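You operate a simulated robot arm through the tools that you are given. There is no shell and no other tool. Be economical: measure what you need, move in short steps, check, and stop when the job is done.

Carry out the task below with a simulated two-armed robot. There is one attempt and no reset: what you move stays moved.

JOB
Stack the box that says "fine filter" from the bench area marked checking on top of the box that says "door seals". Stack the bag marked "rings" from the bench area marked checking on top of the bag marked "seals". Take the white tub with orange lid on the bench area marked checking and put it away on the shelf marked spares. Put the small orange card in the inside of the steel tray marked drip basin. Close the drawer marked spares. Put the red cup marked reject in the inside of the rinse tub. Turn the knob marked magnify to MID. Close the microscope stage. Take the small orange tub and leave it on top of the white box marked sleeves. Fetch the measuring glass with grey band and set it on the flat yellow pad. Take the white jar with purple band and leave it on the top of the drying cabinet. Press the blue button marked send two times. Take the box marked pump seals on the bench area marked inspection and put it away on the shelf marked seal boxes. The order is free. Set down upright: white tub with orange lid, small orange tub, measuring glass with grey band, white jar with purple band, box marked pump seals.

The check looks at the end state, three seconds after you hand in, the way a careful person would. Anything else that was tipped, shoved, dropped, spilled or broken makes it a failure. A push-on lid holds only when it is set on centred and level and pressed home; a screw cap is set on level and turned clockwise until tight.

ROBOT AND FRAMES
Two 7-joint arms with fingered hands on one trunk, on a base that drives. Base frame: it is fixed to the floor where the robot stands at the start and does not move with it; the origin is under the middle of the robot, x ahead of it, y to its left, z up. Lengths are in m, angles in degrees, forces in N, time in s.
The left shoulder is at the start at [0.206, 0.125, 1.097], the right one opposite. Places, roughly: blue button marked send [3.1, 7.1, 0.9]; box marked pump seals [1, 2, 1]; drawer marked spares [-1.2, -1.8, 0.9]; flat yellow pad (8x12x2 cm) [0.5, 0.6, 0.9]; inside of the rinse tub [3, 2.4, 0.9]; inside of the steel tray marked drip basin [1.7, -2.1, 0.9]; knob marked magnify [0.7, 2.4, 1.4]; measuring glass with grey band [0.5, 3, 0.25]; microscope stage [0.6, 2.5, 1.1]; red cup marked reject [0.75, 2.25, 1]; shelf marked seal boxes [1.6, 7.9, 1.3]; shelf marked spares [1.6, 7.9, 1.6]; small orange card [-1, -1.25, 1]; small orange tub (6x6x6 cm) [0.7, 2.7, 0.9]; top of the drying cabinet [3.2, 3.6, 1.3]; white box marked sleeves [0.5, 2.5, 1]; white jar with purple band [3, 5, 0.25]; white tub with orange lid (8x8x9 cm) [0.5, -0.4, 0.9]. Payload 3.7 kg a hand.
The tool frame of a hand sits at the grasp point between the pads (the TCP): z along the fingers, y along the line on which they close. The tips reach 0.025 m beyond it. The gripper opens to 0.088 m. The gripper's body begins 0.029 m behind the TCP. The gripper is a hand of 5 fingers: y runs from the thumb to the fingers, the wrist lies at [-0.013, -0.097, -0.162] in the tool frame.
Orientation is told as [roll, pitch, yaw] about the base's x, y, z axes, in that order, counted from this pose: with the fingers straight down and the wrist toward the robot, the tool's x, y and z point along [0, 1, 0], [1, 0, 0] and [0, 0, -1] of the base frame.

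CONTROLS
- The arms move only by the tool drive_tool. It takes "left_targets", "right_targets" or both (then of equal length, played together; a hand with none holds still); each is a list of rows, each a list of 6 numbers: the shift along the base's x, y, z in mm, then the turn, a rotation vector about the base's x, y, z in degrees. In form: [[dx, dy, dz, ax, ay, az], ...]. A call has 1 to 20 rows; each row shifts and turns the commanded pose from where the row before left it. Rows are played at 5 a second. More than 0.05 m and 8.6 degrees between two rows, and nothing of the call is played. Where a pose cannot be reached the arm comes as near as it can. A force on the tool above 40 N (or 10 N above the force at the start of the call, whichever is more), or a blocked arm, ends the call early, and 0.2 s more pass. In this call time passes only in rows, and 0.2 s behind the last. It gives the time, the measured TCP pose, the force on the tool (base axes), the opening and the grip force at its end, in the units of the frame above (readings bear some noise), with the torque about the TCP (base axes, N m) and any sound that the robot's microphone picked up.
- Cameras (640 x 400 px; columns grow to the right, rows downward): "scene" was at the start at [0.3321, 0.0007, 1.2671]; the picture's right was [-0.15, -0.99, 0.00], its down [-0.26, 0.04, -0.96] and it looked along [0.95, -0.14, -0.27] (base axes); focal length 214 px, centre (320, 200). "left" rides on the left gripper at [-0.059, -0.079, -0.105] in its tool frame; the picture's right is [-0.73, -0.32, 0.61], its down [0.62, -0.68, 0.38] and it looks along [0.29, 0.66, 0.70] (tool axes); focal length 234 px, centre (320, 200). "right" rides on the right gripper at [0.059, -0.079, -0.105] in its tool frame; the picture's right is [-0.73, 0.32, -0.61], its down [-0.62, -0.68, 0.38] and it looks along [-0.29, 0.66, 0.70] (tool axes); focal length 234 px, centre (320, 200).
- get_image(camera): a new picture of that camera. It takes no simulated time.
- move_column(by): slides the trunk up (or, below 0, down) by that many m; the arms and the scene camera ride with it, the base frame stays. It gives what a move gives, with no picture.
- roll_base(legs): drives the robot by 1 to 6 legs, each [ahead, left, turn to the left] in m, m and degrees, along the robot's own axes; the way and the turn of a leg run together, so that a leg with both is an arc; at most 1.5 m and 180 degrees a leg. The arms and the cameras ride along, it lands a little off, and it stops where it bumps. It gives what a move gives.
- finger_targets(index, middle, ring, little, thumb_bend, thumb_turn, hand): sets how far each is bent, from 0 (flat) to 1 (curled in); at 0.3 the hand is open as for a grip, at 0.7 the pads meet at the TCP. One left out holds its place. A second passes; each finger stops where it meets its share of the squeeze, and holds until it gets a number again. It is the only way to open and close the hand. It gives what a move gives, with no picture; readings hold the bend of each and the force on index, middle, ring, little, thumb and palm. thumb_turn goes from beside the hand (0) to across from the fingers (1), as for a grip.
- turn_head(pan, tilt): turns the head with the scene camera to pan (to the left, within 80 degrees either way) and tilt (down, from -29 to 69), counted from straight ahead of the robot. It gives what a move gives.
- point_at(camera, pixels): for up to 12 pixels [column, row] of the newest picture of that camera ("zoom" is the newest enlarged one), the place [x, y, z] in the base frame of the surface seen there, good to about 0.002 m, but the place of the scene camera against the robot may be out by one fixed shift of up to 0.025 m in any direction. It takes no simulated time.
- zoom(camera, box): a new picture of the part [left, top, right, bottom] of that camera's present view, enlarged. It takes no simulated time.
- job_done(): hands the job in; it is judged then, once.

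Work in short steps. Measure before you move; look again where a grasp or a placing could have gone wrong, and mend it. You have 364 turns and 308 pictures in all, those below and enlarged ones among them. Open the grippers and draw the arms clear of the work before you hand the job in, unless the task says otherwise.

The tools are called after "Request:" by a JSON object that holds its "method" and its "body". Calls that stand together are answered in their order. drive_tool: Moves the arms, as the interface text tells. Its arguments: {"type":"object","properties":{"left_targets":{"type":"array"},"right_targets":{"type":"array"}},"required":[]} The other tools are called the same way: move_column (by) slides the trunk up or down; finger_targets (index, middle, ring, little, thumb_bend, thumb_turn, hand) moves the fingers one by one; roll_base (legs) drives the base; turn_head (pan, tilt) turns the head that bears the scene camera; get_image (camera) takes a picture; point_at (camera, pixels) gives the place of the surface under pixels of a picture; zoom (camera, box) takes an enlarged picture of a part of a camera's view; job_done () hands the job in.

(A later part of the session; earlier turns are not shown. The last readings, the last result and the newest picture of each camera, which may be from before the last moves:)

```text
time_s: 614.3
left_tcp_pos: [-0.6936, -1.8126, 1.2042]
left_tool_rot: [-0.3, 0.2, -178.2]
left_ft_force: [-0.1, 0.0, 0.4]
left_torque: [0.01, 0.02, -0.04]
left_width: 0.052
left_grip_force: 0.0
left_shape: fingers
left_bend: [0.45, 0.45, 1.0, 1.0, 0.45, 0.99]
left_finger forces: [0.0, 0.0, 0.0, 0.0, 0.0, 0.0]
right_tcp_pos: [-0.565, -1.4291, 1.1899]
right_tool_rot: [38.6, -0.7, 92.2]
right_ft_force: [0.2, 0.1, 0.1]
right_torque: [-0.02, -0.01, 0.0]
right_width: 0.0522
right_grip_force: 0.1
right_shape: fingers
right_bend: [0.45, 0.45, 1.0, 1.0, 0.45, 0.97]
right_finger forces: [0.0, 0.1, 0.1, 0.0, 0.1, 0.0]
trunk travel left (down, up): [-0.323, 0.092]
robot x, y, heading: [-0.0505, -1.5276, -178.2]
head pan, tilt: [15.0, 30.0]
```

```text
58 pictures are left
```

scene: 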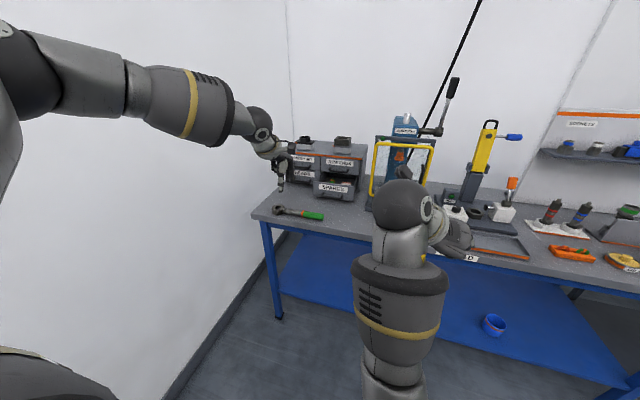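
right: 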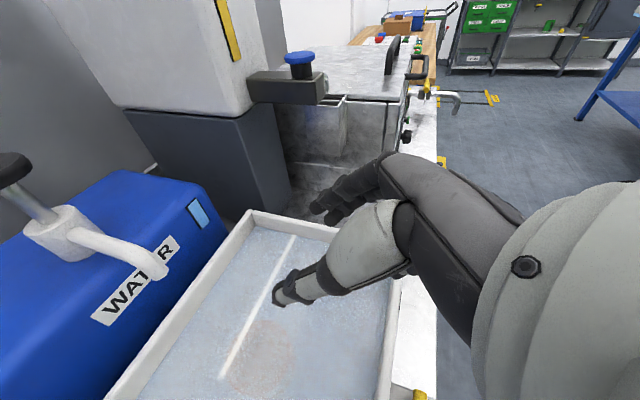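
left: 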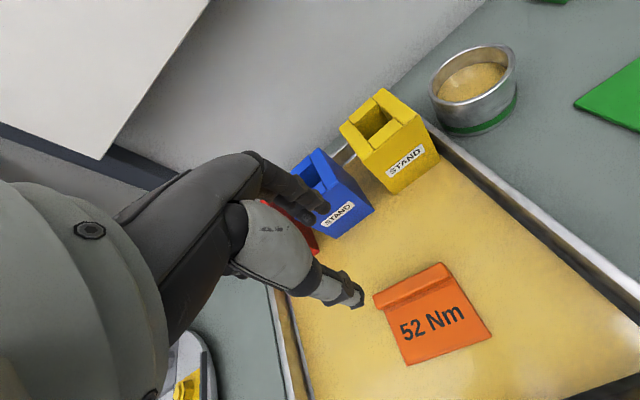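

I make a left fist, align it with the drawer (y≈−1.74), lift the right hand, drive ahead 0.3, and lower the trunk.

Request:
{"method": "finger_targets", "body": {"hand": "left", "index": 0.68, "middle": 0.68, "ring": 0.68, "little": 0.68, "thumb_bend": 0.66}}

Request:
{"method": "drive_tool", "body": {"left_targets": [[0, 20, 0, 0, 0, 0], [0, 20, 0, 0, 0, 0], [0, 20, 0, 0, 0, 0], [0, 11, 0, 0, 0, 0], [0, 0, 0, 0, 0, 0]], "right_targets": [[0, 20, 40, 0, 0, 0], [0, 20, 40, 0, 0, 0], [0, 20, 40, 0, 0, 0], [0, 20, 40, 0, 0, 0], [0, 20, 40, 0, 0, 0]]}}

Request:
{"method": "roll_base", "body": {"legs": [[0.27, 0, -1.5]]}}

Request:
{"method": "move_column", "body": {"by": -0.2}}

Request:
{"method": "get_image", "body": {"camera": "left"}}

Request:
{"method": "get_image", "body": {"camera": "scene"}}

```text
time_s: 615.3
left_tcp_pos: [-0.6938, -1.8105, 1.205]
left_tool_rot: [-0.4, 0.2, -178.2]
left_ft_force: [-0.3, -0.7, -0.2]
left_torque: [0.01, 0.04, -0.01]
left_width: 0.0054
left_grip_force: 0.1
left_shape: fingers
left_bend: [0.68, 0.68, 0.68, 0.68, 0.66, 1.0]
left_finger forces: [0.1, 0.0, 0.0, 0.1, 0.0, 0.0]
right_tcp_pos: [-0.5641, -1.4309, 1.1896]
right_tool_rot: [38.8, -0.7, 92.2]
right_ft_force: [-0.7, 1.0, -0.2]
right_torque: [0.01, 0.01, 0.0]
right_width: 0.0523
right_grip_force: 0.0
right_shape: fingers
right_bend: [0.45, 0.45, 1.0, 1.0, 0.45, 0.97]
right_finger forces: [0.0, 0.0, 0.0, 0.1, 0.0, 0.1]
trunk travel left (down, up): [-0.323, 0.092]
robot x, y, heading: [-0.0503, -1.5265, -178.3]
head pan, tilt: [15.0, 30.0]
```

```text
time_s: 616.5
left_tcp_pos: [-0.6949, -1.7385, 1.2043]
left_tool_rot: [-0.3, 0.1, -178.3]
left_ft_force: [-1.2, 0.2, 0.3]
left_torque: [0.0, -0.01, 0.03]
left_width: 0.0051
left_grip_force: 0.0
left_shape: fingers
left_bend: [0.68, 0.68, 0.68, 0.68, 0.66, 1.0]
left_finger forces: [0.0, 0.0, 0.1, 0.0, 0.1, 0.1]
right_tcp_pos: [-0.5716, -1.3221, 1.3855]
right_tool_rot: [38.6, -0.6, 92.2]
right_ft_force: [0.3, 0.8, 0.8]
right_torque: [-0.01, -0.02, 0.0]
right_width: 0.0523
right_grip_force: 0.1
right_shape: fingers
right_bend: [0.45, 0.45, 1.0, 1.0, 0.45, 0.97]
right_finger forces: [0.1, 0.0, 0.0, 0.0, 0.0, 0.0]
right hand out of reach, approached as far as the arm can: row 3, 4
trunk travel left (down, up): [-0.323, 0.092]
robot x, y, heading: [-0.0499, -1.5271, -178.0]
head pan, tilt: [15.0, 30.0]
```

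```text
time_s: 618.4
left_tcp_pos: [-0.9644, -1.7292, 1.2024]
left_tool_rot: [-0.3, 0.2, -179.7]
left_ft_force: [0.1, -0.2, -0.1]
left_torque: [0.0, 0.0, 0.03]
left_width: 0.0051
left_grip_force: 0.1
left_shape: fingers
left_bend: [0.68, 0.68, 0.68, 0.68, 0.66, 1.0]
left_finger forces: [0.0, 0.0, 0.1, 0.0, 0.1, 0.1]
right_tcp_pos: [-0.8317, -1.3155, 1.3833]
right_tool_rot: [38.6, -0.6, 90.7]
right_ft_force: [-0.1, -0.5, 0.2]
right_torque: [0.03, -0.01, -0.02]
right_width: 0.0523
right_grip_force: 0.0
right_shape: fingers
right_bend: [0.45, 0.45, 1.0, 1.0, 0.45, 0.97]
right_finger forces: [0.0, 0.0, 0.0, 0.0, 0.0, 0.1]
trunk travel left (down, up): [-0.323, 0.092]
robot x, y, heading: [-0.315, -1.5344, -179.6]
head pan, tilt: [15.0, 30.0]
```

```text
time_s: 620.5
left_tcp_pos: [-0.9641, -1.7292, 1.0055]
left_tool_rot: [-0.3, 0.0, -179.7]
left_ft_force: [-0.6, 1.1, 0.6]
left_torque: [-0.02, 0.0, -0.03]
left_width: 0.0051
left_grip_force: 0.0
left_shape: fingers
left_bend: [0.68, 0.68, 0.68, 0.68, 0.66, 1.0]
left_finger forces: [0.0, 0.0, 0.1, 0.0, 0.0, 0.0]
right_tcp_pos: [-0.9541, -1.3149, 0.948]
right_tool_rot: [9.6, -0.6, 91.1]
right_ft_force: [-0.1, 0.5, 0.3]
right_torque: [0.0, 0.02, 0.0]
right_width: 0.0523
right_grip_force: 0.0
right_shape: fingers
right_bend: [0.45, 0.45, 1.0, 1.0, 0.45, 0.97]
right_finger forces: [0.0, 0.0, 0.0, 0.1, 0.0, 0.0]
trunk travel left (down, up): [-0.123, 0.292]
robot x, y, heading: [-0.3138, -1.5299, -179.5]
head pan, tilt: [15.0, 30.0]
```

```text
57 pictures are left
```

left: 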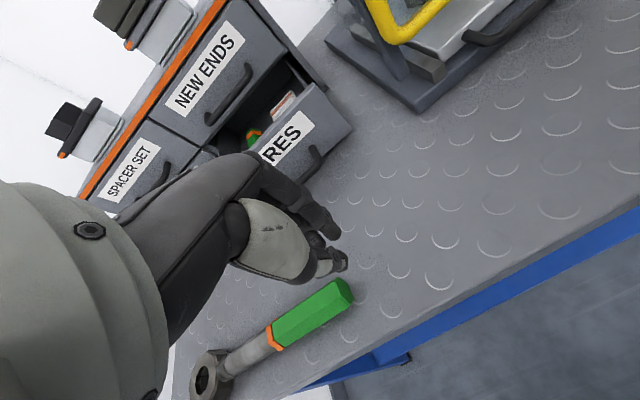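

```text
56 pictures are left
```

scene: 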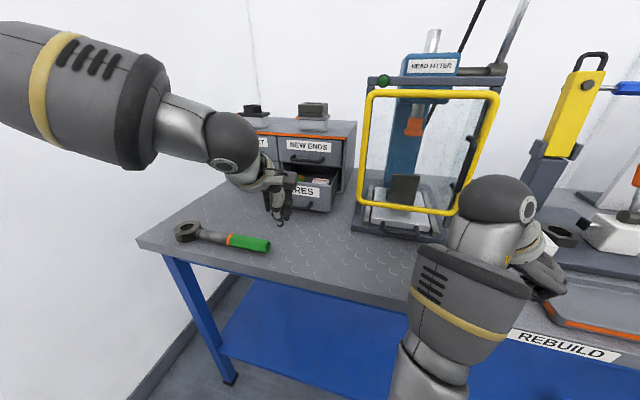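

The right hand sank closer to the table when the trunk dropped (no contact). I raise it clear first, and advance the left fist.

Request:
{"method": "drive_tool", "body": {"right_targets": [[0, 0, 35, 0, 0, 0], [0, 0, 40, 0, 0, 0], [0, 0, 40, 0, 0, 0], [0, 0, 40, 0, 0, 0], [20, 0, 40, 0, 0, 0], [20, 0, 40, 0, 0, 0]], "left_targets": [[-10, 0, 0, 0, 0, 0], [-10, 0, 0, 0, 0, 0], [-10, 0, 0, 0, 0, 0], [-10, 0, 0, 0, 0, 0], [-10, 0, 0, 0, 0, 0], [-10, -5, 0, 0, 0, 0]]}}

Request:
{"method": "drive_tool", "body": {"left_targets": [[0, 0, -20, 0, 0, 0], [0, 0, -20, 0, 0, 0], [0, 0, -20, 0, 0, 0], [0, 0, -12, 0, 0, 0]]}}

Request:
{"method": "zoom", "body": {"camera": "scene", "box": [130, 90, 380, 290]}}

```text
time_s: 621.9
left_tcp_pos: [-1.024, -1.735, 1.005]
left_tool_rot: [-0.3, 0.1, -179.7]
left_ft_force: [0.1, 0.6, -0.3]
left_torque: [-0.01, 0.0, 0.01]
left_width: 0.0051
left_grip_force: 0.1
left_shape: fingers
left_bend: [0.68, 0.68, 0.68, 0.68, 0.66, 1.0]
left_finger forces: [0.0, 0.1, 0.0, 0.1, 0.0, 0.1]
right_tcp_pos: [-0.9455, -1.2507, 1.1614]
right_tool_rot: [9.5, -0.6, 91.1]
right_ft_force: [-1.1, 0.2, 0.5]
right_torque: [-0.02, 0.05, 0.02]
right_width: 0.0524
right_grip_force: 0.1
right_shape: fingers
right_bend: [0.45, 0.45, 1.0, 1.0, 0.45, 0.97]
right_finger forces: [0.0, 0.0, 0.0, 0.0, 0.0, 0.1]
right hand out of reach, approached as far as the arm can: row 1, 2, 3, 4, 5, 6
trunk travel left (down, up): [-0.123, 0.292]
robot x, y, heading: [-0.3141, -1.534, -179.3]
head pan, tilt: [15.0, 30.0]
```

```text
time_s: 622.9
left_tcp_pos: [-1.0248, -1.7337, 0.9322]
left_tool_rot: [-0.2, 0.2, -179.6]
left_ft_force: [0.3, 0.1, 0.3]
left_torque: [-0.02, 0.01, -0.04]
left_width: 0.005
left_grip_force: 0.2
left_shape: fingers
left_bend: [0.68, 0.68, 0.68, 0.68, 0.66, 1.0]
left_finger forces: [0.0, 0.1, 0.0, 0.1, 0.0, 0.0]
right_tcp_pos: [-0.9467, -1.2503, 1.1608]
right_tool_rot: [9.5, -0.6, 91.1]
right_ft_force: [0.6, -0.1, -0.6]
right_torque: [0.0, -0.02, 0.01]
right_width: 0.0523
right_grip_force: 0.0
right_shape: fingers
right_bend: [0.45, 0.45, 1.0, 1.0, 0.45, 0.97]
right_finger forces: [0.0, 0.0, 0.1, 0.0, 0.0, 0.1]
trunk travel left (down, up): [-0.123, 0.292]
robot x, y, heading: [-0.3166, -1.5275, -179.2]
head pan, tilt: [15.0, 30.0]
```

```text
2.00 times, centred on (255, 190) of scene
```

zoom: 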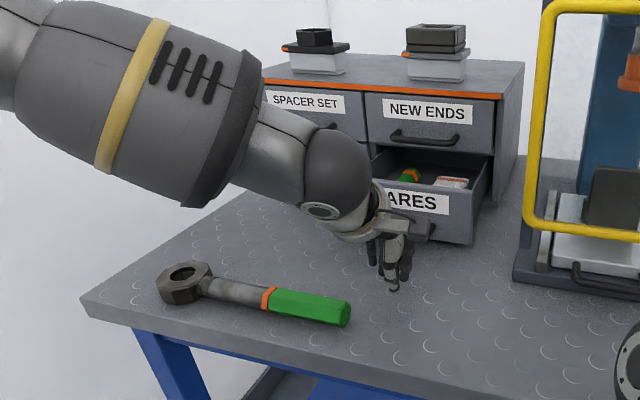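

The fist is before the drawer front. I push −x with the arm in steps.

Request:
{"method": "drive_tool", "body": {"left_targets": [[-20, 0, 0, 0, 0, 0], [-20, 0, 0, 0, 0, 0], [-20, 0, 0, 0, 0, 0], [-20, 0, 0, 0, 0, 0], [-20, 0, 0, 0, 0, 0], [-20, 0, 0, 0, 0, 0], [-20, 0, 0, 0, 0, 0]]}}

Request:
{"method": "zoom", "body": {"camera": "scene", "box": [130, 90, 380, 290]}}

```text
time_s: 624.5
left_tcp_pos: [-1.1655, -1.7356, 0.9301]
left_tool_rot: [-0.2, 0.3, -179.7]
left_ft_force: [0.0, -0.2, 0.3]
left_torque: [-0.01, -0.01, 0.0]
left_width: 0.0051
left_grip_force: 0.0
left_shape: fingers
left_bend: [0.68, 0.68, 0.68, 0.68, 0.66, 1.0]
left_finger forces: [0.0, 0.0, 0.0, 0.1, 0.1, 0.0]
right_tcp_pos: [-0.9475, -1.2497, 1.1584]
right_tool_rot: [9.4, -0.7, 91.1]
right_ft_force: [-0.3, -1.0, -1.1]
right_torque: [0.03, 0.0, 0.02]
right_width: 0.0521
right_grip_force: 0.0
right_shape: fingers
right_bend: [0.45, 0.45, 1.0, 1.0, 0.45, 0.97]
right_finger forces: [0.0, 0.0, 0.0, 0.1, 0.0, 0.1]
trunk travel left (down, up): [-0.123, 0.292]
robot x, y, heading: [-0.3205, -1.5347, -179.6]
head pan, tilt: [15.0, 30.0]
```

```text
2.00 times, centred on (255, 190) of scene
```

zoom: 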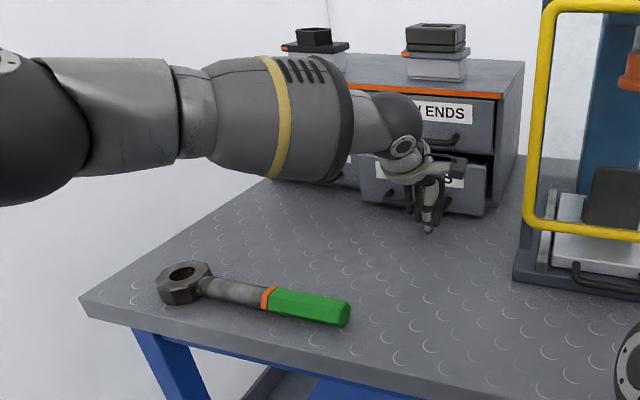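

The drawer slides in. I push on until resistance.

Request:
{"method": "drive_tool", "body": {"left_targets": [[-12, 0, 0, 0, 0, 0], [-12, 0, 0, 0, 0, 0], [-12, 0, 0, 0, 0, 0], [-12, 0, 0, 0, 0, 0], [-12, 0, 0, 0, 0, 0]]}}

Request:
{"method": "zoom", "body": {"camera": "scene", "box": [200, 100, 380, 240]}}

```text
time_s: 625.7
left_tcp_pos: [-1.1856, -1.7397, 0.9328]
left_tool_rot: [-0.3, 0.2, -179.6]
left_ft_force: [-0.4, -0.2, 0.2]
left_torque: [-0.01, -0.03, 0.0]
left_width: 0.0051
left_grip_force: 0.0
left_shape: fingers
left_bend: [0.68, 0.68, 0.68, 0.68, 0.66, 1.0]
left_finger forces: [0.1, 0.1, 0.1, 0.0, 0.0, 0.0]
left hand out of reach, approached as far as the arm can: row 2, 3, 4, 5
right_tcp_pos: [-0.9475, -1.25, 1.1596]
right_tool_rot: [9.5, -0.6, 91.1]
right_ft_force: [0.8, -0.2, 0.2]
right_torque: [0.02, 0.02, -0.02]
right_width: 0.0519
right_grip_force: 0.1
right_shape: fingers
right_bend: [0.45, 0.45, 1.0, 1.0, 0.45, 0.97]
right_finger forces: [0.0, 0.0, 0.0, 0.1, 0.0, 0.1]
trunk travel left (down, up): [-0.123, 0.292]
robot x, y, heading: [-0.3165, -1.5333, -179.6]
head pan, tilt: [15.0, 30.0]
```

```text
2.86 times, centred on (290, 170) of scene
```

zoom: 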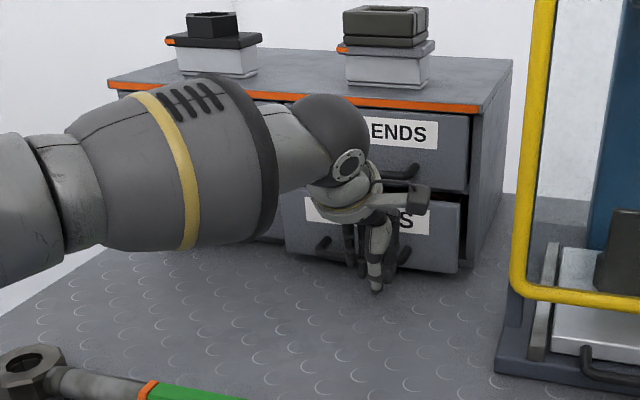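

At reach limit with ~2–3 cm left. I nudge the base ahead 40 mm.

Request:
{"method": "roll_base", "body": {"legs": [[0.04, 0, 0]]}}

Request:
{"method": "drive_tool", "body": {"left_targets": [[-6, 0, 0, 0, 0, 0], [-6, 0, 0, 0, 0, 0], [-6, 0, 0, 0, 0, 0]]}}

Request:
{"method": "zoom", "body": {"camera": "scene", "box": [200, 100, 380, 240]}}

```text
time_s: 626.6
left_tcp_pos: [-1.2246, -1.7398, 0.9342]
left_tool_rot: [-0.4, 0.0, -179.6]
left_ft_force: [4.6, 0.4, 7.5]
left_torque: [-0.12, 0.11, 0.08]
left_width: 0.0047
left_grip_force: 4.4
left_shape: fingers
left_bend: [0.68, 0.71, 0.7, 0.68, 0.66, 1.0]
left_finger forces: [0.0, 6.1, 2.7, 0.0, 0.0, 0.0]
right_tcp_pos: [-0.9858, -1.2509, 1.1618]
right_tool_rot: [9.5, -0.6, 91.1]
right_ft_force: [-1.4, -0.1, -0.6]
right_torque: [-0.03, 0.01, -0.02]
right_width: 0.0521
right_grip_force: 0.2
right_shape: fingers
right_bend: [0.45, 0.45, 1.0, 1.0, 0.45, 0.97]
right_finger forces: [0.0, 0.0, 0.1, 0.0, 0.1, 0.0]
trunk travel left (down, up): [-0.123, 0.292]
robot x, y, heading: [-0.357, -1.536, -179.2]
head pan, tilt: [15.0, 30.0]
```

```text
time_s: 627.4
left_tcp_pos: [-1.2244, -1.7398, 0.9344]
left_tool_rot: [-0.3, 0.0, -179.6]
left_ft_force: [6.7, 0.4, 6.6]
left_torque: [-0.07, 0.08, 0.05]
left_width: 0.0049
left_grip_force: 4.1
left_shape: fingers
left_bend: [0.68, 0.71, 0.7, 0.68, 0.66, 1.0]
left_finger forces: [0.0, 6.3, 2.5, 0.1, 0.0, 0.0]
left hand out of reach, approached as far as the arm can: row 1, 2, 3
right_tcp_pos: [-0.9855, -1.2505, 1.1599]
right_tool_rot: [9.6, -0.6, 91.1]
right_ft_force: [0.2, 0.1, 0.5]
right_torque: [-0.01, 0.0, 0.01]
right_width: 0.0521
right_grip_force: 0.0
right_shape: fingers
right_bend: [0.45, 0.45, 1.0, 1.0, 0.45, 0.97]
right_finger forces: [0.0, 0.1, 0.0, 0.0, 0.1, 0.1]
trunk travel left (down, up): [-0.123, 0.292]
robot x, y, heading: [-0.3554, -1.529, -179.4]
head pan, tilt: [15.0, 30.0]
```

```text
2.86 times, centred on (290, 170) of scene
```

zoom: 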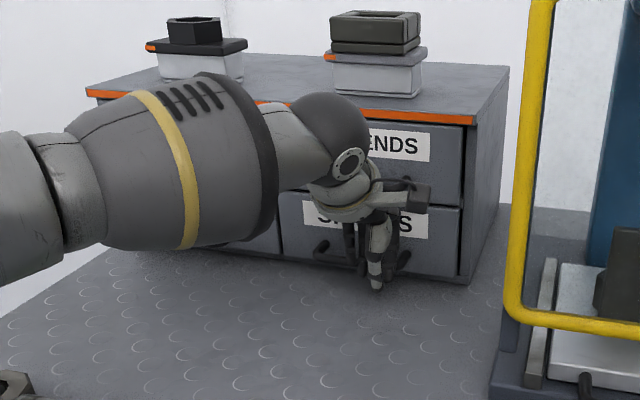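

It looks flush; I nudge 10 mm more to be sure and compare the fronts' depth.

Request:
{"method": "roll_base", "body": {"legs": [[0.012, 0, 0]]}}

Request:
{"method": "point_at", "body": {"camera": "zoom", "pixels": [[440, 170], [440, 250], [455, 240], [455, 150], [295, 235], [445, 215]]}}

```text
time_s: 628.3
left_tcp_pos: [-1.2338, -1.7412, 0.9362]
left_tool_rot: [-0.1, 0.3, -179.8]
left_ft_force: [16.3, 0.2, 7.7]
left_torque: [-0.38, 0.22, 0.12]
left_width: 0.0003
left_grip_force: 28.7
left_shape: fingers
left_bend: [0.7, 0.72, 0.72, 0.68, 0.66, 1.0]
left_finger forces: [4.0, 13.8, 16.4, 0.0, 0.0, 23.2]
right_tcp_pos: [-0.9963, -1.251, 1.1615]
right_tool_rot: [9.5, -0.5, 91.1]
right_ft_force: [-0.1, -0.1, -0.6]
right_torque: [0.01, 0.0, -0.01]
right_width: 0.0519
right_grip_force: 0.0
right_shape: fingers
right_bend: [0.45, 0.45, 1.0, 1.0, 0.45, 0.97]
right_finger forces: [0.1, 0.0, 0.0, 0.0, 0.0, 0.0]
trunk travel left (down, up): [-0.123, 0.292]
robot x, y, heading: [-0.3646, -1.5335, -179.3]
head pan, tilt: [15.0, 30.0]
stopped in leg 1: the force on the tool passed its limit (the readings are from after the stop); the commanded pose is now the measured one
```

```text
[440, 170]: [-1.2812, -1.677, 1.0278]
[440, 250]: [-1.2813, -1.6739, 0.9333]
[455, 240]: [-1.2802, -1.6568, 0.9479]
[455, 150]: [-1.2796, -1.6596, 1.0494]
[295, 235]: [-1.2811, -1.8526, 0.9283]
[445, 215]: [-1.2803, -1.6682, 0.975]
```

Both fronts read x = −1.281: the drawer is closed. I back the fist off, raise it and drive back.

Request:
{"method": "drive_tool", "body": {"left_targets": [[20, 0, 0, 0, 0, 0], [30, 0, 0, 0, 0, 0], [20, 0, 35, 0, 0, 0], [10, 0, 45, 0, 0, 0], [10, 0, 45, 0, 0, 0], [10, 0, 45, 0, 0, 0]]}}

Request:
{"method": "roll_base", "body": {"legs": [[-0.3, 0, 0]]}}

Request:
{"method": "move_column", "body": {"by": 0.28}}

Request:
{"method": "get_image", "body": {"camera": "scene"}}

```text
time_s: 629.7
left_tcp_pos: [-1.1336, -1.7369, 1.1026]
left_tool_rot: [-0.1, 0.4, -179.6]
left_ft_force: [0.6, -0.1, 0.4]
left_torque: [-0.01, 0.0, 0.0]
left_width: 0.0049
left_grip_force: 0.0
left_shape: fingers
left_bend: [0.68, 0.68, 0.68, 0.68, 0.66, 1.0]
left_finger forces: [0.0, 0.1, 0.0, 0.0, 0.0, 0.0]
right_tcp_pos: [-0.9988, -1.2509, 1.1611]
right_tool_rot: [9.6, -0.6, 91.2]
right_ft_force: [0.3, 0.7, 0.0]
right_torque: [-0.04, 0.03, 0.0]
right_width: 0.0521
right_grip_force: 0.1
right_shape: fingers
right_bend: [0.45, 0.45, 1.0, 1.0, 0.45, 0.97]
right_finger forces: [0.1, 0.0, 0.0, 0.0, 0.1, 0.0]
trunk travel left (down, up): [-0.123, 0.292]
robot x, y, heading: [-0.3675, -1.5346, -179.7]
head pan, tilt: [15.0, 30.0]
```

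```text
time_s: 631.8
left_tcp_pos: [-0.8352, -1.7327, 1.1013]
left_tool_rot: [-0.2, 0.4, -179.9]
left_ft_force: [0.1, 0.6, 0.1]
left_torque: [0.01, -0.03, 0.02]
left_width: 0.005
left_grip_force: 0.1
left_shape: fingers
left_bend: [0.68, 0.68, 0.68, 0.68, 0.66, 1.0]
left_finger forces: [0.1, 0.1, 0.0, 0.1, 0.0, 0.0]
right_tcp_pos: [-0.6976, -1.2463, 1.1601]
right_tool_rot: [9.5, -0.6, 91.0]
right_ft_force: [0.0, -1.0, 0.7]
right_torque: [0.02, -0.01, 0.01]
right_width: 0.0522
right_grip_force: 0.1
right_shape: fingers
right_bend: [0.45, 0.45, 1.0, 1.0, 0.45, 0.97]
right_finger forces: [0.1, 0.0, 0.0, 0.1, 0.1, 0.1]
trunk travel left (down, up): [-0.123, 0.292]
robot x, y, heading: [-0.0664, -1.5309, -179.7]
head pan, tilt: [15.0, 30.0]
```

```text
time_s: 634.6
left_tcp_pos: [-0.7174, -1.7327, 1.5758]
left_tool_rot: [-0.1, -17.1, -179.8]
left_ft_force: [0.3, 0.5, 0.0]
left_torque: [-0.03, 0.01, 0.01]
left_width: 0.0051
left_grip_force: 0.1
left_shape: fingers
left_bend: [0.68, 0.68, 0.68, 0.68, 0.66, 1.0]
left_finger forces: [0.1, 0.0, 0.0, 0.0, 0.0, 0.0]
right_tcp_pos: [-0.698, -1.2454, 1.44]
right_tool_rot: [9.5, -0.6, 91.0]
right_ft_force: [0.2, -0.1, -0.2]
right_torque: [-0.01, -0.02, 0.03]
right_width: 0.0522
right_grip_force: 0.1
right_shape: fingers
right_bend: [0.45, 0.45, 1.0, 1.0, 0.45, 0.97]
right_finger forces: [0.0, 0.0, 0.0, 0.0, 0.0, 0.0]
trunk travel left (down, up): [-0.403, 0.012]
robot x, y, heading: [-0.0713, -1.5294, -179.5]
head pan, tilt: [15.0, 30.0]
```

```text
51 pictures are left
```

scene: 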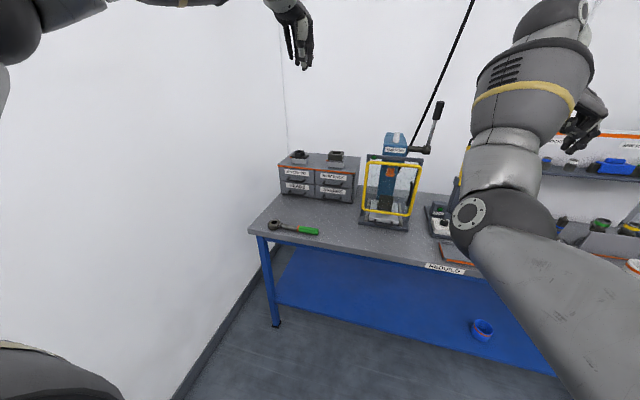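

The drawer is closed. Last job: the measuring glass. I drive up the west aisle to y≈2.8 and face the bench.

Request:
{"method": "roll_base", "body": {"legs": [[0, 0, -90], [0, 0.25, 0], [1.5, 0, 0], [1.5, 0, 0], [1.3, 0, 0], [0, 0, -90]]}}

Request:
{"method": "turn_head", "body": {"pan": 10, "tilt": 45}}

Request:
{"method": "get_image", "body": {"camera": "scene"}}

```text
time_s: 664.4
left_tcp_pos: [0.4072, 2.9498, 1.5768]
left_tool_rot: [-0.1, -17.1, -2.2]
left_ft_force: [-0.2, -0.3, 0.7]
left_torque: [-0.04, 0.03, 0.01]
left_width: 0.005
left_grip_force: 0.0
left_shape: fingers
left_bend: [0.68, 0.68, 0.68, 0.68, 0.66, 1.0]
left_finger forces: [0.0, 0.1, 0.1, 0.0, 0.0, 0.0]
right_tcp_pos: [0.3684, 2.4656, 1.441]
right_tool_rot: [9.4, -0.7, -91.3]
right_ft_force: [-0.4, 0.1, -1.5]
right_torque: [-0.03, 0.01, 0.02]
right_width: 0.0521
right_grip_force: 0.1
right_shape: fingers
right_bend: [0.45, 0.45, 1.0, 1.0, 0.45, 0.97]
right_finger forces: [0.0, 0.1, 0.0, 0.0, 0.1, 0.0]
trunk travel left (down, up): [-0.403, 0.012]
robot x, y, heading: [-0.2513, 2.7731, -1.8]
head pan, tilt: [15.0, 30.0]
```

```text
time_s: 665.1
left_tcp_pos: [0.4054, 2.9497, 1.577]
left_tool_rot: [0.0, -17.1, -2.1]
left_ft_force: [0.1, 1.1, 0.3]
left_torque: [0.03, 0.0, -0.03]
left_width: 0.0045
left_grip_force: 0.1
left_shape: fingers
left_bend: [0.68, 0.68, 0.68, 0.68, 0.66, 1.0]
left_finger forces: [0.0, 0.0, 0.1, 0.1, 0.1, 0.0]
right_tcp_pos: [0.3672, 2.4652, 1.439]
right_tool_rot: [9.4, -0.6, -91.3]
right_ft_force: [0.9, 0.4, 0.9]
right_torque: [-0.02, -0.04, -0.03]
right_width: 0.0522
right_grip_force: 0.0
right_shape: fingers
right_bend: [0.45, 0.45, 1.0, 1.0, 0.45, 0.97]
right_finger forces: [0.0, 0.0, 0.1, 0.0, 0.0, 0.0]
trunk travel left (down, up): [-0.403, 0.012]
robot x, y, heading: [-0.2513, 2.7708, -1.7]
head pan, tilt: [10.0, 45.0]
```

```text
50 pictures are left
```

scene: 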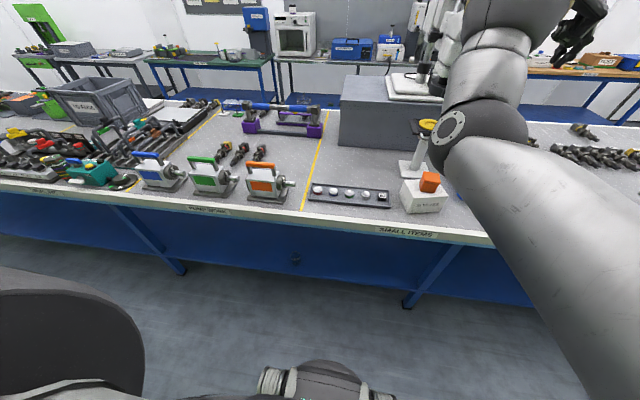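

The glass is at (296,258) on the low shelf. As with the jar, I back off well before lowering the trunk, and check after the first 0.2 m.

Request:
{"method": "roll_base", "body": {"legs": [[-0.33, 0.05, 1.7]]}}

Request:
{"method": "move_column", "body": {"by": -0.2}}

Request:
{"method": "move_column", "body": {"by": -0.19}}

Request:
{"method": "get_image", "body": {"camera": "scene"}}

```text
time_s: 667.2
left_tcp_pos: [0.0945, 3.0212, 1.5777]
left_tool_rot: [-0.1, -17.1, -0.5]
left_ft_force: [-0.1, -0.1, 0.7]
left_torque: [0.01, 0.02, 0.02]
left_width: 0.0047
left_grip_force: 0.1
left_shape: fingers
left_bend: [0.68, 0.68, 0.68, 0.68, 0.66, 1.0]
left_finger forces: [0.0, 0.0, 0.0, 0.0, 0.0, 0.0]
right_tcp_pos: [0.0704, 2.5363, 1.4418]
right_tool_rot: [9.6, -0.6, -89.7]
right_ft_force: [-0.3, 1.0, 0.0]
right_torque: [-0.01, 0.02, 0.01]
right_width: 0.052
right_grip_force: 0.0
right_shape: fingers
right_bend: [0.45, 0.45, 1.0, 1.0, 0.45, 0.97]
right_finger forces: [0.0, 0.0, 0.0, 0.0, 0.0, 0.0]
trunk travel left (down, up): [-0.403, 0.012]
robot x, y, heading: [-0.5541, 2.8295, -0.1]
head pan, tilt: [10.0, 45.0]
stopped in leg 1: the robot was blocked; the commanded pose is now the measured one
```

```text
time_s: 669.4
left_tcp_pos: [0.0956, 3.0209, 1.378]
left_tool_rot: [-0.1, -17.0, -0.5]
left_ft_force: [0.4, 0.6, -0.2]
left_torque: [0.01, 0.03, 0.01]
left_width: 0.0049
left_grip_force: 0.0
left_shape: fingers
left_bend: [0.68, 0.68, 0.68, 0.68, 0.66, 1.0]
left_finger forces: [0.0, 0.1, 0.1, 0.0, 0.0, 0.0]
right_tcp_pos: [0.072, 2.5361, 1.2409]
right_tool_rot: [9.6, -0.5, -89.7]
right_ft_force: [0.1, 0.4, 0.7]
right_torque: [0.0, 0.02, 0.0]
right_width: 0.0522
right_grip_force: 0.1
right_shape: fingers
right_bend: [0.45, 0.45, 1.0, 1.0, 0.45, 0.97]
right_finger forces: [0.0, 0.0, 0.0, 0.1, 0.0, 0.0]
trunk travel left (down, up): [-0.203, 0.212]
robot x, y, heading: [-0.5564, 2.8261, -0.0]
head pan, tilt: [10.0, 45.0]
```

```text
time_s: 671.5
left_tcp_pos: [0.0979, 3.0211, 1.1873]
left_tool_rot: [0.0, -17.1, -0.5]
left_ft_force: [0.1, -0.4, 0.0]
left_torque: [0.01, -0.05, 0.01]
left_width: 0.0048
left_grip_force: 0.1
left_shape: fingers
left_bend: [0.68, 0.68, 0.68, 0.68, 0.66, 1.0]
left_finger forces: [0.0, 0.0, 0.0, 0.0, 0.0, 0.0]
right_tcp_pos: [0.1407, 2.5363, 0.9009]
right_tool_rot: [-9.9, -0.3, -89.5]
right_ft_force: [0.4, 0.0, -0.2]
right_torque: [0.02, 0.0, -0.02]
right_width: 0.0523
right_grip_force: 0.1
right_shape: fingers
right_bend: [0.45, 0.45, 1.0, 1.0, 0.45, 0.97]
right_finger forces: [0.0, 0.0, 0.0, 0.0, 0.0, 0.0]
trunk travel left (down, up): [-0.013, 0.402]
robot x, y, heading: [-0.553, 2.8208, -0.3]
head pan, tilt: [10.0, 45.0]
```

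```text
49 pictures are left
```

scene: 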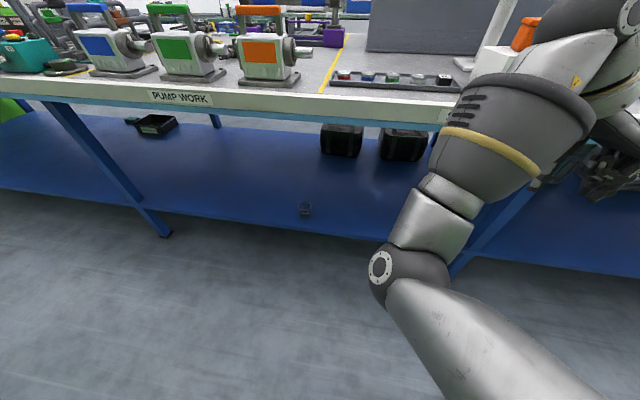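

The base stopped against something behind (x≈−0.55), so I'll only go forward from here. I open the left hand, straighten it and lower it in front of the bench.

Request:
{"method": "finger_targets", "body": {"hand": "left", "index": 0.3, "middle": 0.3, "ring": 0.3, "little": 0.3, "thumb_bend": 0.3}}

Request:
{"method": "drive_tool", "body": {"left_targets": [[0, 0, -30, 0, 6, 0], [0, 0, -30, 0, 6, 0], [0, 0, -40, 0, 5, 0], [0, 0, -44, 0, 0, 0], [0, 0, -44, 0, 0, 0], [0, 0, -44, 0, 0, 0], [0, 0, -44, 0, 0, 0], [0, 0, -44, 0, 0, 0], [0, 0, -44, 0, 0, 0], [0, 0, -44, 0, 0, 0], [0, 0, -44, 0, 0, 0], [0, 0, -44, 0, 0, 0], [0, 0, -44, 0, 0, 0], [0, 0, -44, 0, 0, 0], [0, 0, -44, 0, 0, 0], [0, 0, -30, 0, 0, 0]]}}

Request:
{"method": "get_image", "body": {"camera": "left"}}

```text
time_s: 672.5
left_tcp_pos: [0.0985, 3.0211, 1.1859]
left_tool_rot: [-0.1, -17.1, -0.5]
left_ft_force: [1.0, 0.2, 0.3]
left_torque: [0.01, 0.03, 0.01]
left_width: 0.0843
left_grip_force: 0.0
left_shape: fingers
left_bend: [0.3, 0.3, 0.3, 0.3, 0.3, 0.98]
left_finger forces: [0.1, 0.0, 0.0, 0.0, 0.0, 0.0]
right_tcp_pos: [0.1402, 2.5347, 0.9013]
right_tool_rot: [-10.1, -0.5, -89.5]
right_ft_force: [-0.8, 0.1, 0.3]
right_torque: [0.01, 0.04, -0.01]
right_width: 0.0524
right_grip_force: 0.1
right_shape: fingers
right_bend: [0.45, 0.45, 1.0, 1.0, 0.45, 0.97]
right_finger forces: [0.1, 0.0, 0.1, 0.0, 0.1, 0.0]
trunk travel left (down, up): [-0.013, 0.402]
robot x, y, heading: [-0.5517, 2.8263, -0.4]
head pan, tilt: [10.0, 45.0]
```

```text
time_s: 675.9
left_tcp_pos: [0.0972, 3.0211, 0.5275]
left_tool_rot: [-0.3, -0.2, -0.5]
left_ft_force: [0.2, 0.0, -0.7]
left_torque: [0.02, 0.02, 0.02]
left_width: 0.0845
left_grip_force: 0.0
left_shape: fingers
left_bend: [0.3, 0.3, 0.3, 0.3, 0.3, 0.98]
left_finger forces: [0.0, 0.1, 0.1, 0.0, 0.0, 0.0]
right_tcp_pos: [0.1408, 2.5363, 0.9006]
right_tool_rot: [-10.1, -0.4, -89.5]
right_ft_force: [0.9, -0.4, 0.3]
right_torque: [0.04, -0.03, 0.02]
right_width: 0.0521
right_grip_force: 0.2
right_shape: fingers
right_bend: [0.45, 0.45, 1.0, 1.0, 0.45, 0.97]
right_finger forces: [0.1, 0.0, 0.1, 0.0, 0.0, 0.1]
trunk travel left (down, up): [-0.013, 0.402]
robot x, y, heading: [-0.5546, 2.8245, -0.4]
head pan, tilt: [10.0, 45.0]
```

```text
48 pictures are left
```

left: 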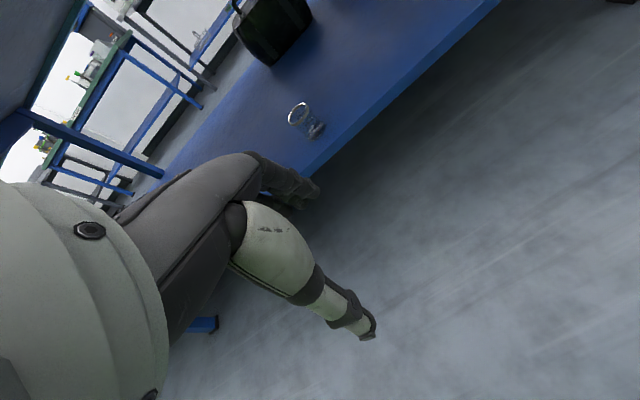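

The glass is visible at (305,120). I enlarge and measure its rim and base.

Request:
{"method": "zoom", "body": {"camera": "left", "box": [270, 85, 350, 155]}}

Request:
{"method": "point_at", "body": {"camera": "zoom", "pixels": [[150, 170], [210, 100], [165, 110], [225, 150], [190, 190], [300, 260], [260, 300], [340, 235], [220, 230], [190, 140]]}}

```text
5.71 times, centred on (310, 120) of left
```

zoom: 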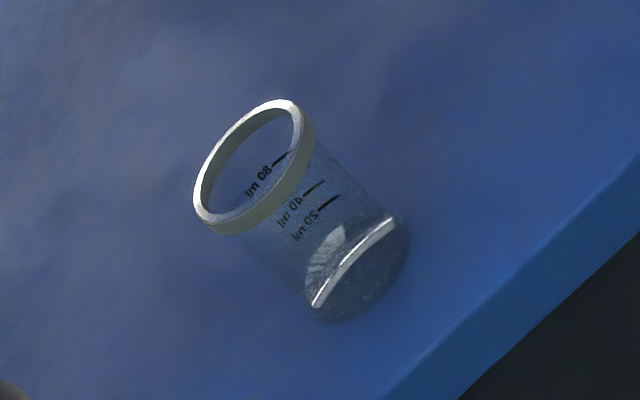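

```text
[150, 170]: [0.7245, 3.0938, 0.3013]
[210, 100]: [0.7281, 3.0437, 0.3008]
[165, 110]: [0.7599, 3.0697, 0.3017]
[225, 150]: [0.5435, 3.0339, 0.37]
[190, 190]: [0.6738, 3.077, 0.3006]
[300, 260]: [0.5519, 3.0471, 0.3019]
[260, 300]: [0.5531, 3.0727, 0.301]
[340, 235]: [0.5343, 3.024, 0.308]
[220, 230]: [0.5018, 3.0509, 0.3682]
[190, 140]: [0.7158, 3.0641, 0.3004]
```

Request:
{"method": "point_at", "body": {"camera": "zoom", "pixels": [[199, 190], [307, 140], [285, 106], [212, 150], [235, 225], [275, 205], [355, 250], [320, 295], [400, 225]]}}

```text
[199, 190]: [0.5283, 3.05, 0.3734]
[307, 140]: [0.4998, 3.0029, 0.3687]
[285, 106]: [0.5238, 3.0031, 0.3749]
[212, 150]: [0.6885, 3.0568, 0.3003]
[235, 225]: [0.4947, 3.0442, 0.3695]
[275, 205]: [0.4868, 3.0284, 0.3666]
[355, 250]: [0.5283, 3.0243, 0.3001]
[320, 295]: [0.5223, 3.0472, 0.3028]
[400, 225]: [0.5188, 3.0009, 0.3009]
```

Glass centre ≈ (0.514, 3.026), rim z 0.373. Before advancing I pull the right hand back, up and outward so it clears the bench and microscope.

Request:
{"method": "drive_tool", "body": {"right_targets": [[-20, -15, 36, 0, 0, 0], [-20, -15, 36, 0, 0, 0], [-25, -20, 36, 0, 0, 0], [-25, -20, 36, 0, 0, 0], [-30, -20, 30, 0, 0, 0], [-30, -20, 30, 0, 0, 0], [-30, -20, 30, 0, 0, 0], [-30, -20, 30, 0, 0, 0]]}}

Request:
{"method": "drive_tool", "body": {"left_targets": [[0, 0, -30, 0, 0, 0], [0, 0, -30, 0, 0, 0], [0, 0, -25, 0, 0, 0]]}}

Request:
{"method": "get_image", "body": {"camera": "scene"}}

```text
time_s: 677.7
left_tcp_pos: [0.0978, 3.0221, 0.5289]
left_tool_rot: [-0.2, -0.1, -0.5]
left_ft_force: [-0.7, 0.4, -0.4]
left_torque: [0.0, 0.02, 0.02]
left_width: 0.0846
left_grip_force: 0.0
left_shape: fingers
left_bend: [0.3, 0.3, 0.3, 0.3, 0.3, 0.98]
left_finger forces: [0.1, 0.0, 0.0, 0.1, 0.0, 0.1]
right_tcp_pos: [-0.0701, 2.3808, 1.1643]
right_tool_rot: [-10.0, -0.3, -89.4]
right_ft_force: [-0.6, 0.2, 0.1]
right_torque: [-0.01, -0.01, -0.01]
right_width: 0.0521
right_grip_force: 0.1
right_shape: fingers
right_bend: [0.45, 0.45, 1.0, 1.0, 0.45, 0.97]
right_finger forces: [0.0, 0.0, 0.0, 0.1, 0.1, 0.0]
trunk travel left (down, up): [-0.013, 0.402]
robot x, y, heading: [-0.552, 2.8253, 0.1]
head pan, tilt: [10.0, 45.0]
```

```text
time_s: 678.5
left_tcp_pos: [0.0993, 3.0219, 0.444]
left_tool_rot: [-0.3, 0.1, -0.6]
left_ft_force: [0.2, -0.1, 1.0]
left_torque: [-0.03, 0.02, 0.05]
left_width: 0.0847
left_grip_force: 0.1
left_shape: fingers
left_bend: [0.3, 0.3, 0.3, 0.3, 0.3, 0.98]
left_finger forces: [0.0, 0.0, 0.1, 0.0, 0.0, 0.1]
right_tcp_pos: [-0.0673, 2.3803, 1.1628]
right_tool_rot: [-10.2, -0.4, -89.5]
right_ft_force: [1.0, 0.4, -0.6]
right_torque: [0.0, -0.01, -0.01]
right_width: 0.0521
right_grip_force: 0.1
right_shape: fingers
right_bend: [0.45, 0.45, 1.0, 1.0, 0.45, 0.97]
right_finger forces: [0.0, 0.0, 0.0, 0.0, 0.0, 0.0]
trunk travel left (down, up): [-0.013, 0.402]
robot x, y, heading: [-0.5504, 2.826, -0.4]
head pan, tilt: [10.0, 45.0]
```

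```text
46 pictures are left
```

scene: 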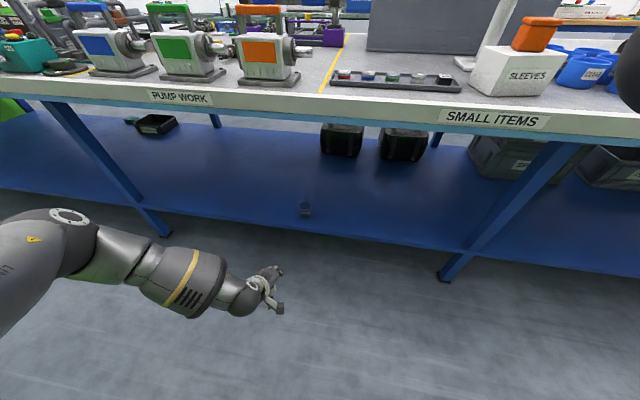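

Clear. I drive the base 0.33 ahead and look with the left camera.

Request:
{"method": "roll_base", "body": {"legs": [[0.34, 0, 0]]}}

Request:
{"method": "get_image", "body": {"camera": "left"}}

```text
time_s: 680.7
left_tcp_pos: [0.4439, 3.0159, 0.4442]
left_tool_rot: [-0.4, 0.1, -0.8]
left_ft_force: [-0.2, -0.3, 0.5]
left_torque: [0.01, 0.01, 0.04]
left_width: 0.0846
left_grip_force: 0.1
left_shape: fingers
left_bend: [0.3, 0.3, 0.3, 0.3, 0.3, 0.98]
left_finger forces: [0.0, 0.0, 0.1, 0.1, 0.1, 0.0]
right_tcp_pos: [0.2742, 2.3771, 1.1629]
right_tool_rot: [-10.1, -0.4, -89.7]
right_ft_force: [0.4, 2.0, 0.0]
right_torque: [0.01, 0.0, 0.01]
right_width: 0.0523
right_grip_force: 0.1
right_shape: fingers
right_bend: [0.45, 0.45, 1.0, 1.0, 0.45, 0.97]
right_finger forces: [0.0, 0.0, 0.0, 0.1, 0.1, 0.1]
trunk travel left (down, up): [-0.013, 0.402]
robot x, y, heading: [-0.2115, 2.8231, -0.4]
head pan, tilt: [10.0, 45.0]
```

```text
45 pictures are left
```

left: 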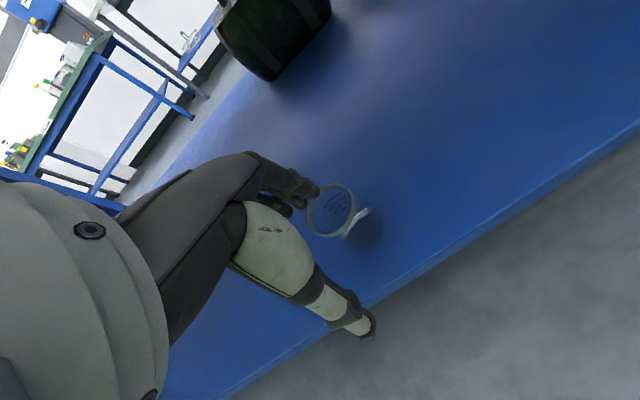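

I go 70 mm further and verify the rim centre.

Request:
{"method": "roll_base", "body": {"legs": [[0.068, 0.005, 0]]}}

Request:
{"method": "zoom", "body": {"camera": "left", "box": [290, 170, 450, 330]}}

```text
time_s: 681.6
left_tcp_pos: [0.4605, 3.0247, 0.4393]
left_tool_rot: [0.1, 1.1, -0.3]
left_ft_force: [0.0, -0.1, -0.3]
left_torque: [-0.03, -0.01, 0.0]
left_width: 0.0847
left_grip_force: 0.0
left_shape: fingers
left_bend: [0.3, 0.3, 0.3, 0.3, 0.3, 0.98]
left_finger forces: [0.0, 0.0, 0.0, 0.0, 0.0, 0.0]
right_tcp_pos: [0.3045, 2.3776, 1.1639]
right_tool_rot: [-9.9, -0.3, -89.3]
right_ft_force: [-0.1, 0.4, 0.0]
right_torque: [-0.02, -0.03, -0.01]
right_width: 0.0523
right_grip_force: 0.0
right_shape: fingers
right_bend: [0.45, 0.45, 1.0, 1.0, 0.45, 0.97]
right_finger forces: [0.1, 0.1, 0.0, 0.0, 0.0, 0.0]
trunk travel left (down, up): [-0.013, 0.402]
robot x, y, heading: [-0.1785, 2.8242, -0.1]
head pan, tilt: [10.0, 45.0]
stopped in leg 1: the robot was blocked; the commanded pose is now the measured one
```

```text
2.50 times, centred on (370, 250) of left
```

zoom: 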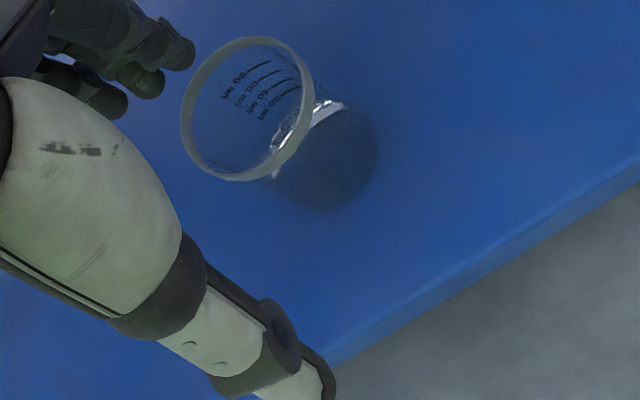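

Something blocks the left arm. I look at the scene to see what touches.

Request:
{"method": "get_image", "body": {"camera": "scene"}}

```text
43 pictures are left
```

scene: 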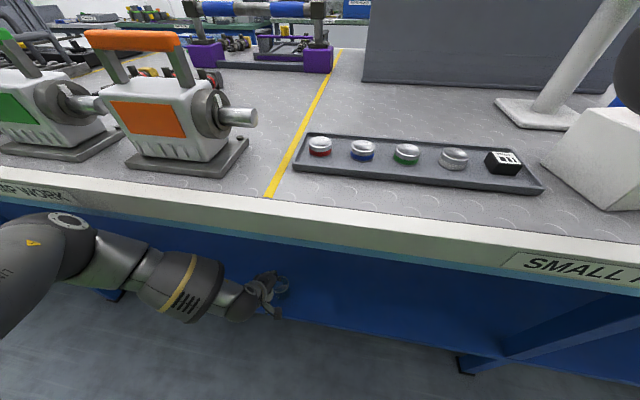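

The elbow touches the bench's front edge. I back the base 30 mm and reach further with the arm itself.

Request:
{"method": "roll_base", "body": {"legs": [[-0.03, 0, 0]]}}

Request:
{"method": "drive_tool", "body": {"left_targets": [[20, 0, 0, 0, 0, 0], [20, 0, 0, 0, 0, 0], [20, 0, 0, 0, 0, 0], [20, 0, 0, 0, 0, 0]]}}

```text
time_s: 682.5
left_tcp_pos: [0.434, 3.0247, 0.4369]
left_tool_rot: [0.1, 1.2, -0.4]
left_ft_force: [-0.3, 1.0, 0.5]
left_torque: [0.02, 0.04, -0.01]
left_width: 0.0848
left_grip_force: 0.0
left_shape: fingers
left_bend: [0.3, 0.3, 0.3, 0.3, 0.3, 0.98]
left_finger forces: [0.1, 0.0, 0.0, 0.0, 0.0, 0.1]
right_tcp_pos: [0.2783, 2.3801, 1.1625]
right_tool_rot: [-10.2, -0.4, -89.4]
right_ft_force: [-0.1, 0.0, 0.4]
right_torque: [0.03, -0.04, 0.02]
right_width: 0.0521
right_grip_force: 0.0
right_shape: fingers
right_bend: [0.45, 0.45, 1.0, 1.0, 0.45, 0.97]
right_finger forces: [0.0, 0.0, 0.1, 0.1, 0.1, 0.0]
trunk travel left (down, up): [-0.013, 0.402]
robot x, y, heading: [-0.2067, 2.8272, -0.2]
head pan, tilt: [10.0, 45.0]
```

```text
time_s: 683.5
left_tcp_pos: [0.5141, 3.0254, 0.4372]
left_tool_rot: [0.0, 1.3, -0.4]
left_ft_force: [0.6, 0.7, 0.4]
left_torque: [0.01, -0.04, -0.01]
left_width: 0.0847
left_grip_force: 0.0
left_shape: fingers
left_bend: [0.3, 0.3, 0.3, 0.3, 0.3, 0.98]
left_finger forces: [0.0, 0.0, 0.0, 0.1, 0.0, 0.0]
right_tcp_pos: [0.2799, 2.379, 1.1627]
right_tool_rot: [-10.1, -0.3, -89.4]
right_ft_force: [-0.1, 0.8, -0.1]
right_torque: [0.01, -0.01, -0.01]
right_width: 0.0522
right_grip_force: 0.1
right_shape: fingers
right_bend: [0.45, 0.45, 1.0, 1.0, 0.45, 0.97]
right_finger forces: [0.1, 0.1, 0.0, 0.0, 0.0, 0.0]
trunk travel left (down, up): [-0.013, 0.402]
robot x, y, heading: [-0.209, 2.8264, -0.3]
head pan, tilt: [10.0, 45.0]
```

The arm reached x = 0.514. I verify the glass under the hand.

Request:
{"method": "zoom", "body": {"camera": "left", "box": [290, 170, 450, 330]}}

Request:
{"method": "point_at", "body": {"camera": "zoom", "pixels": [[195, 200], [330, 160], [250, 135], [270, 285], [210, 150], [320, 240]]}}

```text
2.50 times, centred on (370, 250) of left
```

zoom: 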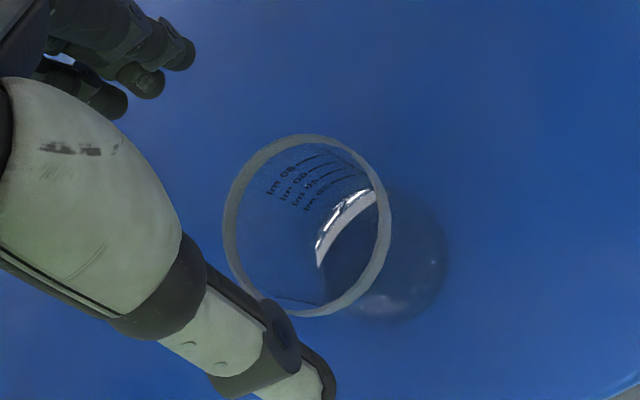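

```text
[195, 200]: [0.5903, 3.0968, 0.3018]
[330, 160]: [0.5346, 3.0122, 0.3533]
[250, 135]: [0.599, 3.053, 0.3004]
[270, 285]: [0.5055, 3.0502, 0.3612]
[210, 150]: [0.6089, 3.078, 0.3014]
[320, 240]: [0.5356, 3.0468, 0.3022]
```

Request:
{"method": "point_at", "body": {"camera": "zoom", "pixels": [[228, 232], [386, 225], [300, 138], [320, 311], [245, 175], [365, 290], [370, 165], [250, 290]]}}

```text
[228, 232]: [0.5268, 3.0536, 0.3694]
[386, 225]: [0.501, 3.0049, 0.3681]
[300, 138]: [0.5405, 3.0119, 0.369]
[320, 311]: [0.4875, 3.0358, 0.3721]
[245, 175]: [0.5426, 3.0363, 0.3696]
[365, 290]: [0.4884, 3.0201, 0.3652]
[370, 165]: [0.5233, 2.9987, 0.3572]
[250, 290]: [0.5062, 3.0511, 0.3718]
```

Rim centre (0.515, 3.028): aligned. I descend to z≈0.35 and grip.

Request:
{"method": "drive_tool", "body": {"left_targets": [[0, -1, -25, 0, -0.6, 0], [0, 0, -25, 0, -0.6, 0], [0, 0, -20, 0, 0, 0], [0, 0, -16, 0, 0, 0]]}}

Request:
{"method": "finger_targets", "body": {"hand": "left", "index": 0.6, "middle": 0.6, "ring": 0.5, "little": 0.3, "thumb_bend": 0.6}}

Request:
{"method": "get_image", "body": {"camera": "left"}}

```text
time_s: 684.5
left_tcp_pos: [0.4974, 3.045, 0.3967]
left_tool_rot: [0.0, 0.0, -0.3]
left_ft_force: [0.2, -1.0, -0.6]
left_torque: [-0.01, -0.01, -0.01]
left_width: 0.0845
left_grip_force: 0.1
left_shape: fingers
left_bend: [0.3, 0.3, 0.3, 0.3, 0.3, 0.98]
left_finger forces: [0.1, 0.1, 0.0, 0.1, 0.1, 0.1]
left hand out of reach, approached as far as the arm can: row 2, 3, 4
right_tcp_pos: [0.2797, 2.3802, 1.1624]
right_tool_rot: [-10.2, -0.4, -89.5]
right_ft_force: [-0.1, 0.6, 0.6]
right_torque: [-0.01, 0.0, 0.02]
right_width: 0.0523
right_grip_force: 0.0
right_shape: fingers
right_bend: [0.45, 0.45, 1.0, 1.0, 0.45, 0.97]
right_finger forces: [0.0, 0.0, 0.0, 0.0, 0.0, 0.0]
trunk travel left (down, up): [-0.013, 0.402]
robot x, y, heading: [-0.2076, 2.8265, -0.1]
head pan, tilt: [10.0, 45.0]
```

```text
time_s: 685.5
left_tcp_pos: [0.4984, 3.0447, 0.3964]
left_tool_rot: [-0.1, 0.1, -0.4]
left_ft_force: [0.5, 0.3, 0.1]
left_torque: [0.01, -0.03, 0.01]
left_width: 0.0219
left_grip_force: 0.8
left_shape: fingers
left_bend: [0.59, 0.6, 0.5, 0.3, 0.59, 1.0]
left_finger forces: [0.5, 0.0, 0.0, 0.0, 0.5, 0.0]
right_tcp_pos: [0.2804, 2.3803, 1.1621]
right_tool_rot: [-10.2, -0.4, -89.4]
right_ft_force: [-0.2, -0.1, 0.0]
right_torque: [0.04, 0.04, 0.01]
right_width: 0.0521
right_grip_force: 0.0
right_shape: fingers
right_bend: [0.45, 0.45, 1.0, 1.0, 0.45, 0.97]
right_finger forces: [0.0, 0.0, 0.1, 0.0, 0.1, 0.0]
trunk travel left (down, up): [-0.013, 0.402]
robot x, y, heading: [-0.2081, 2.8285, -0.2]
head pan, tilt: [10.0, 45.0]
```

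```text
41 pictures are left
```

left: 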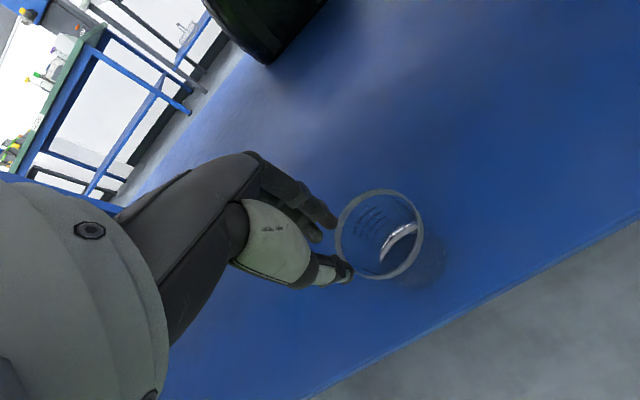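

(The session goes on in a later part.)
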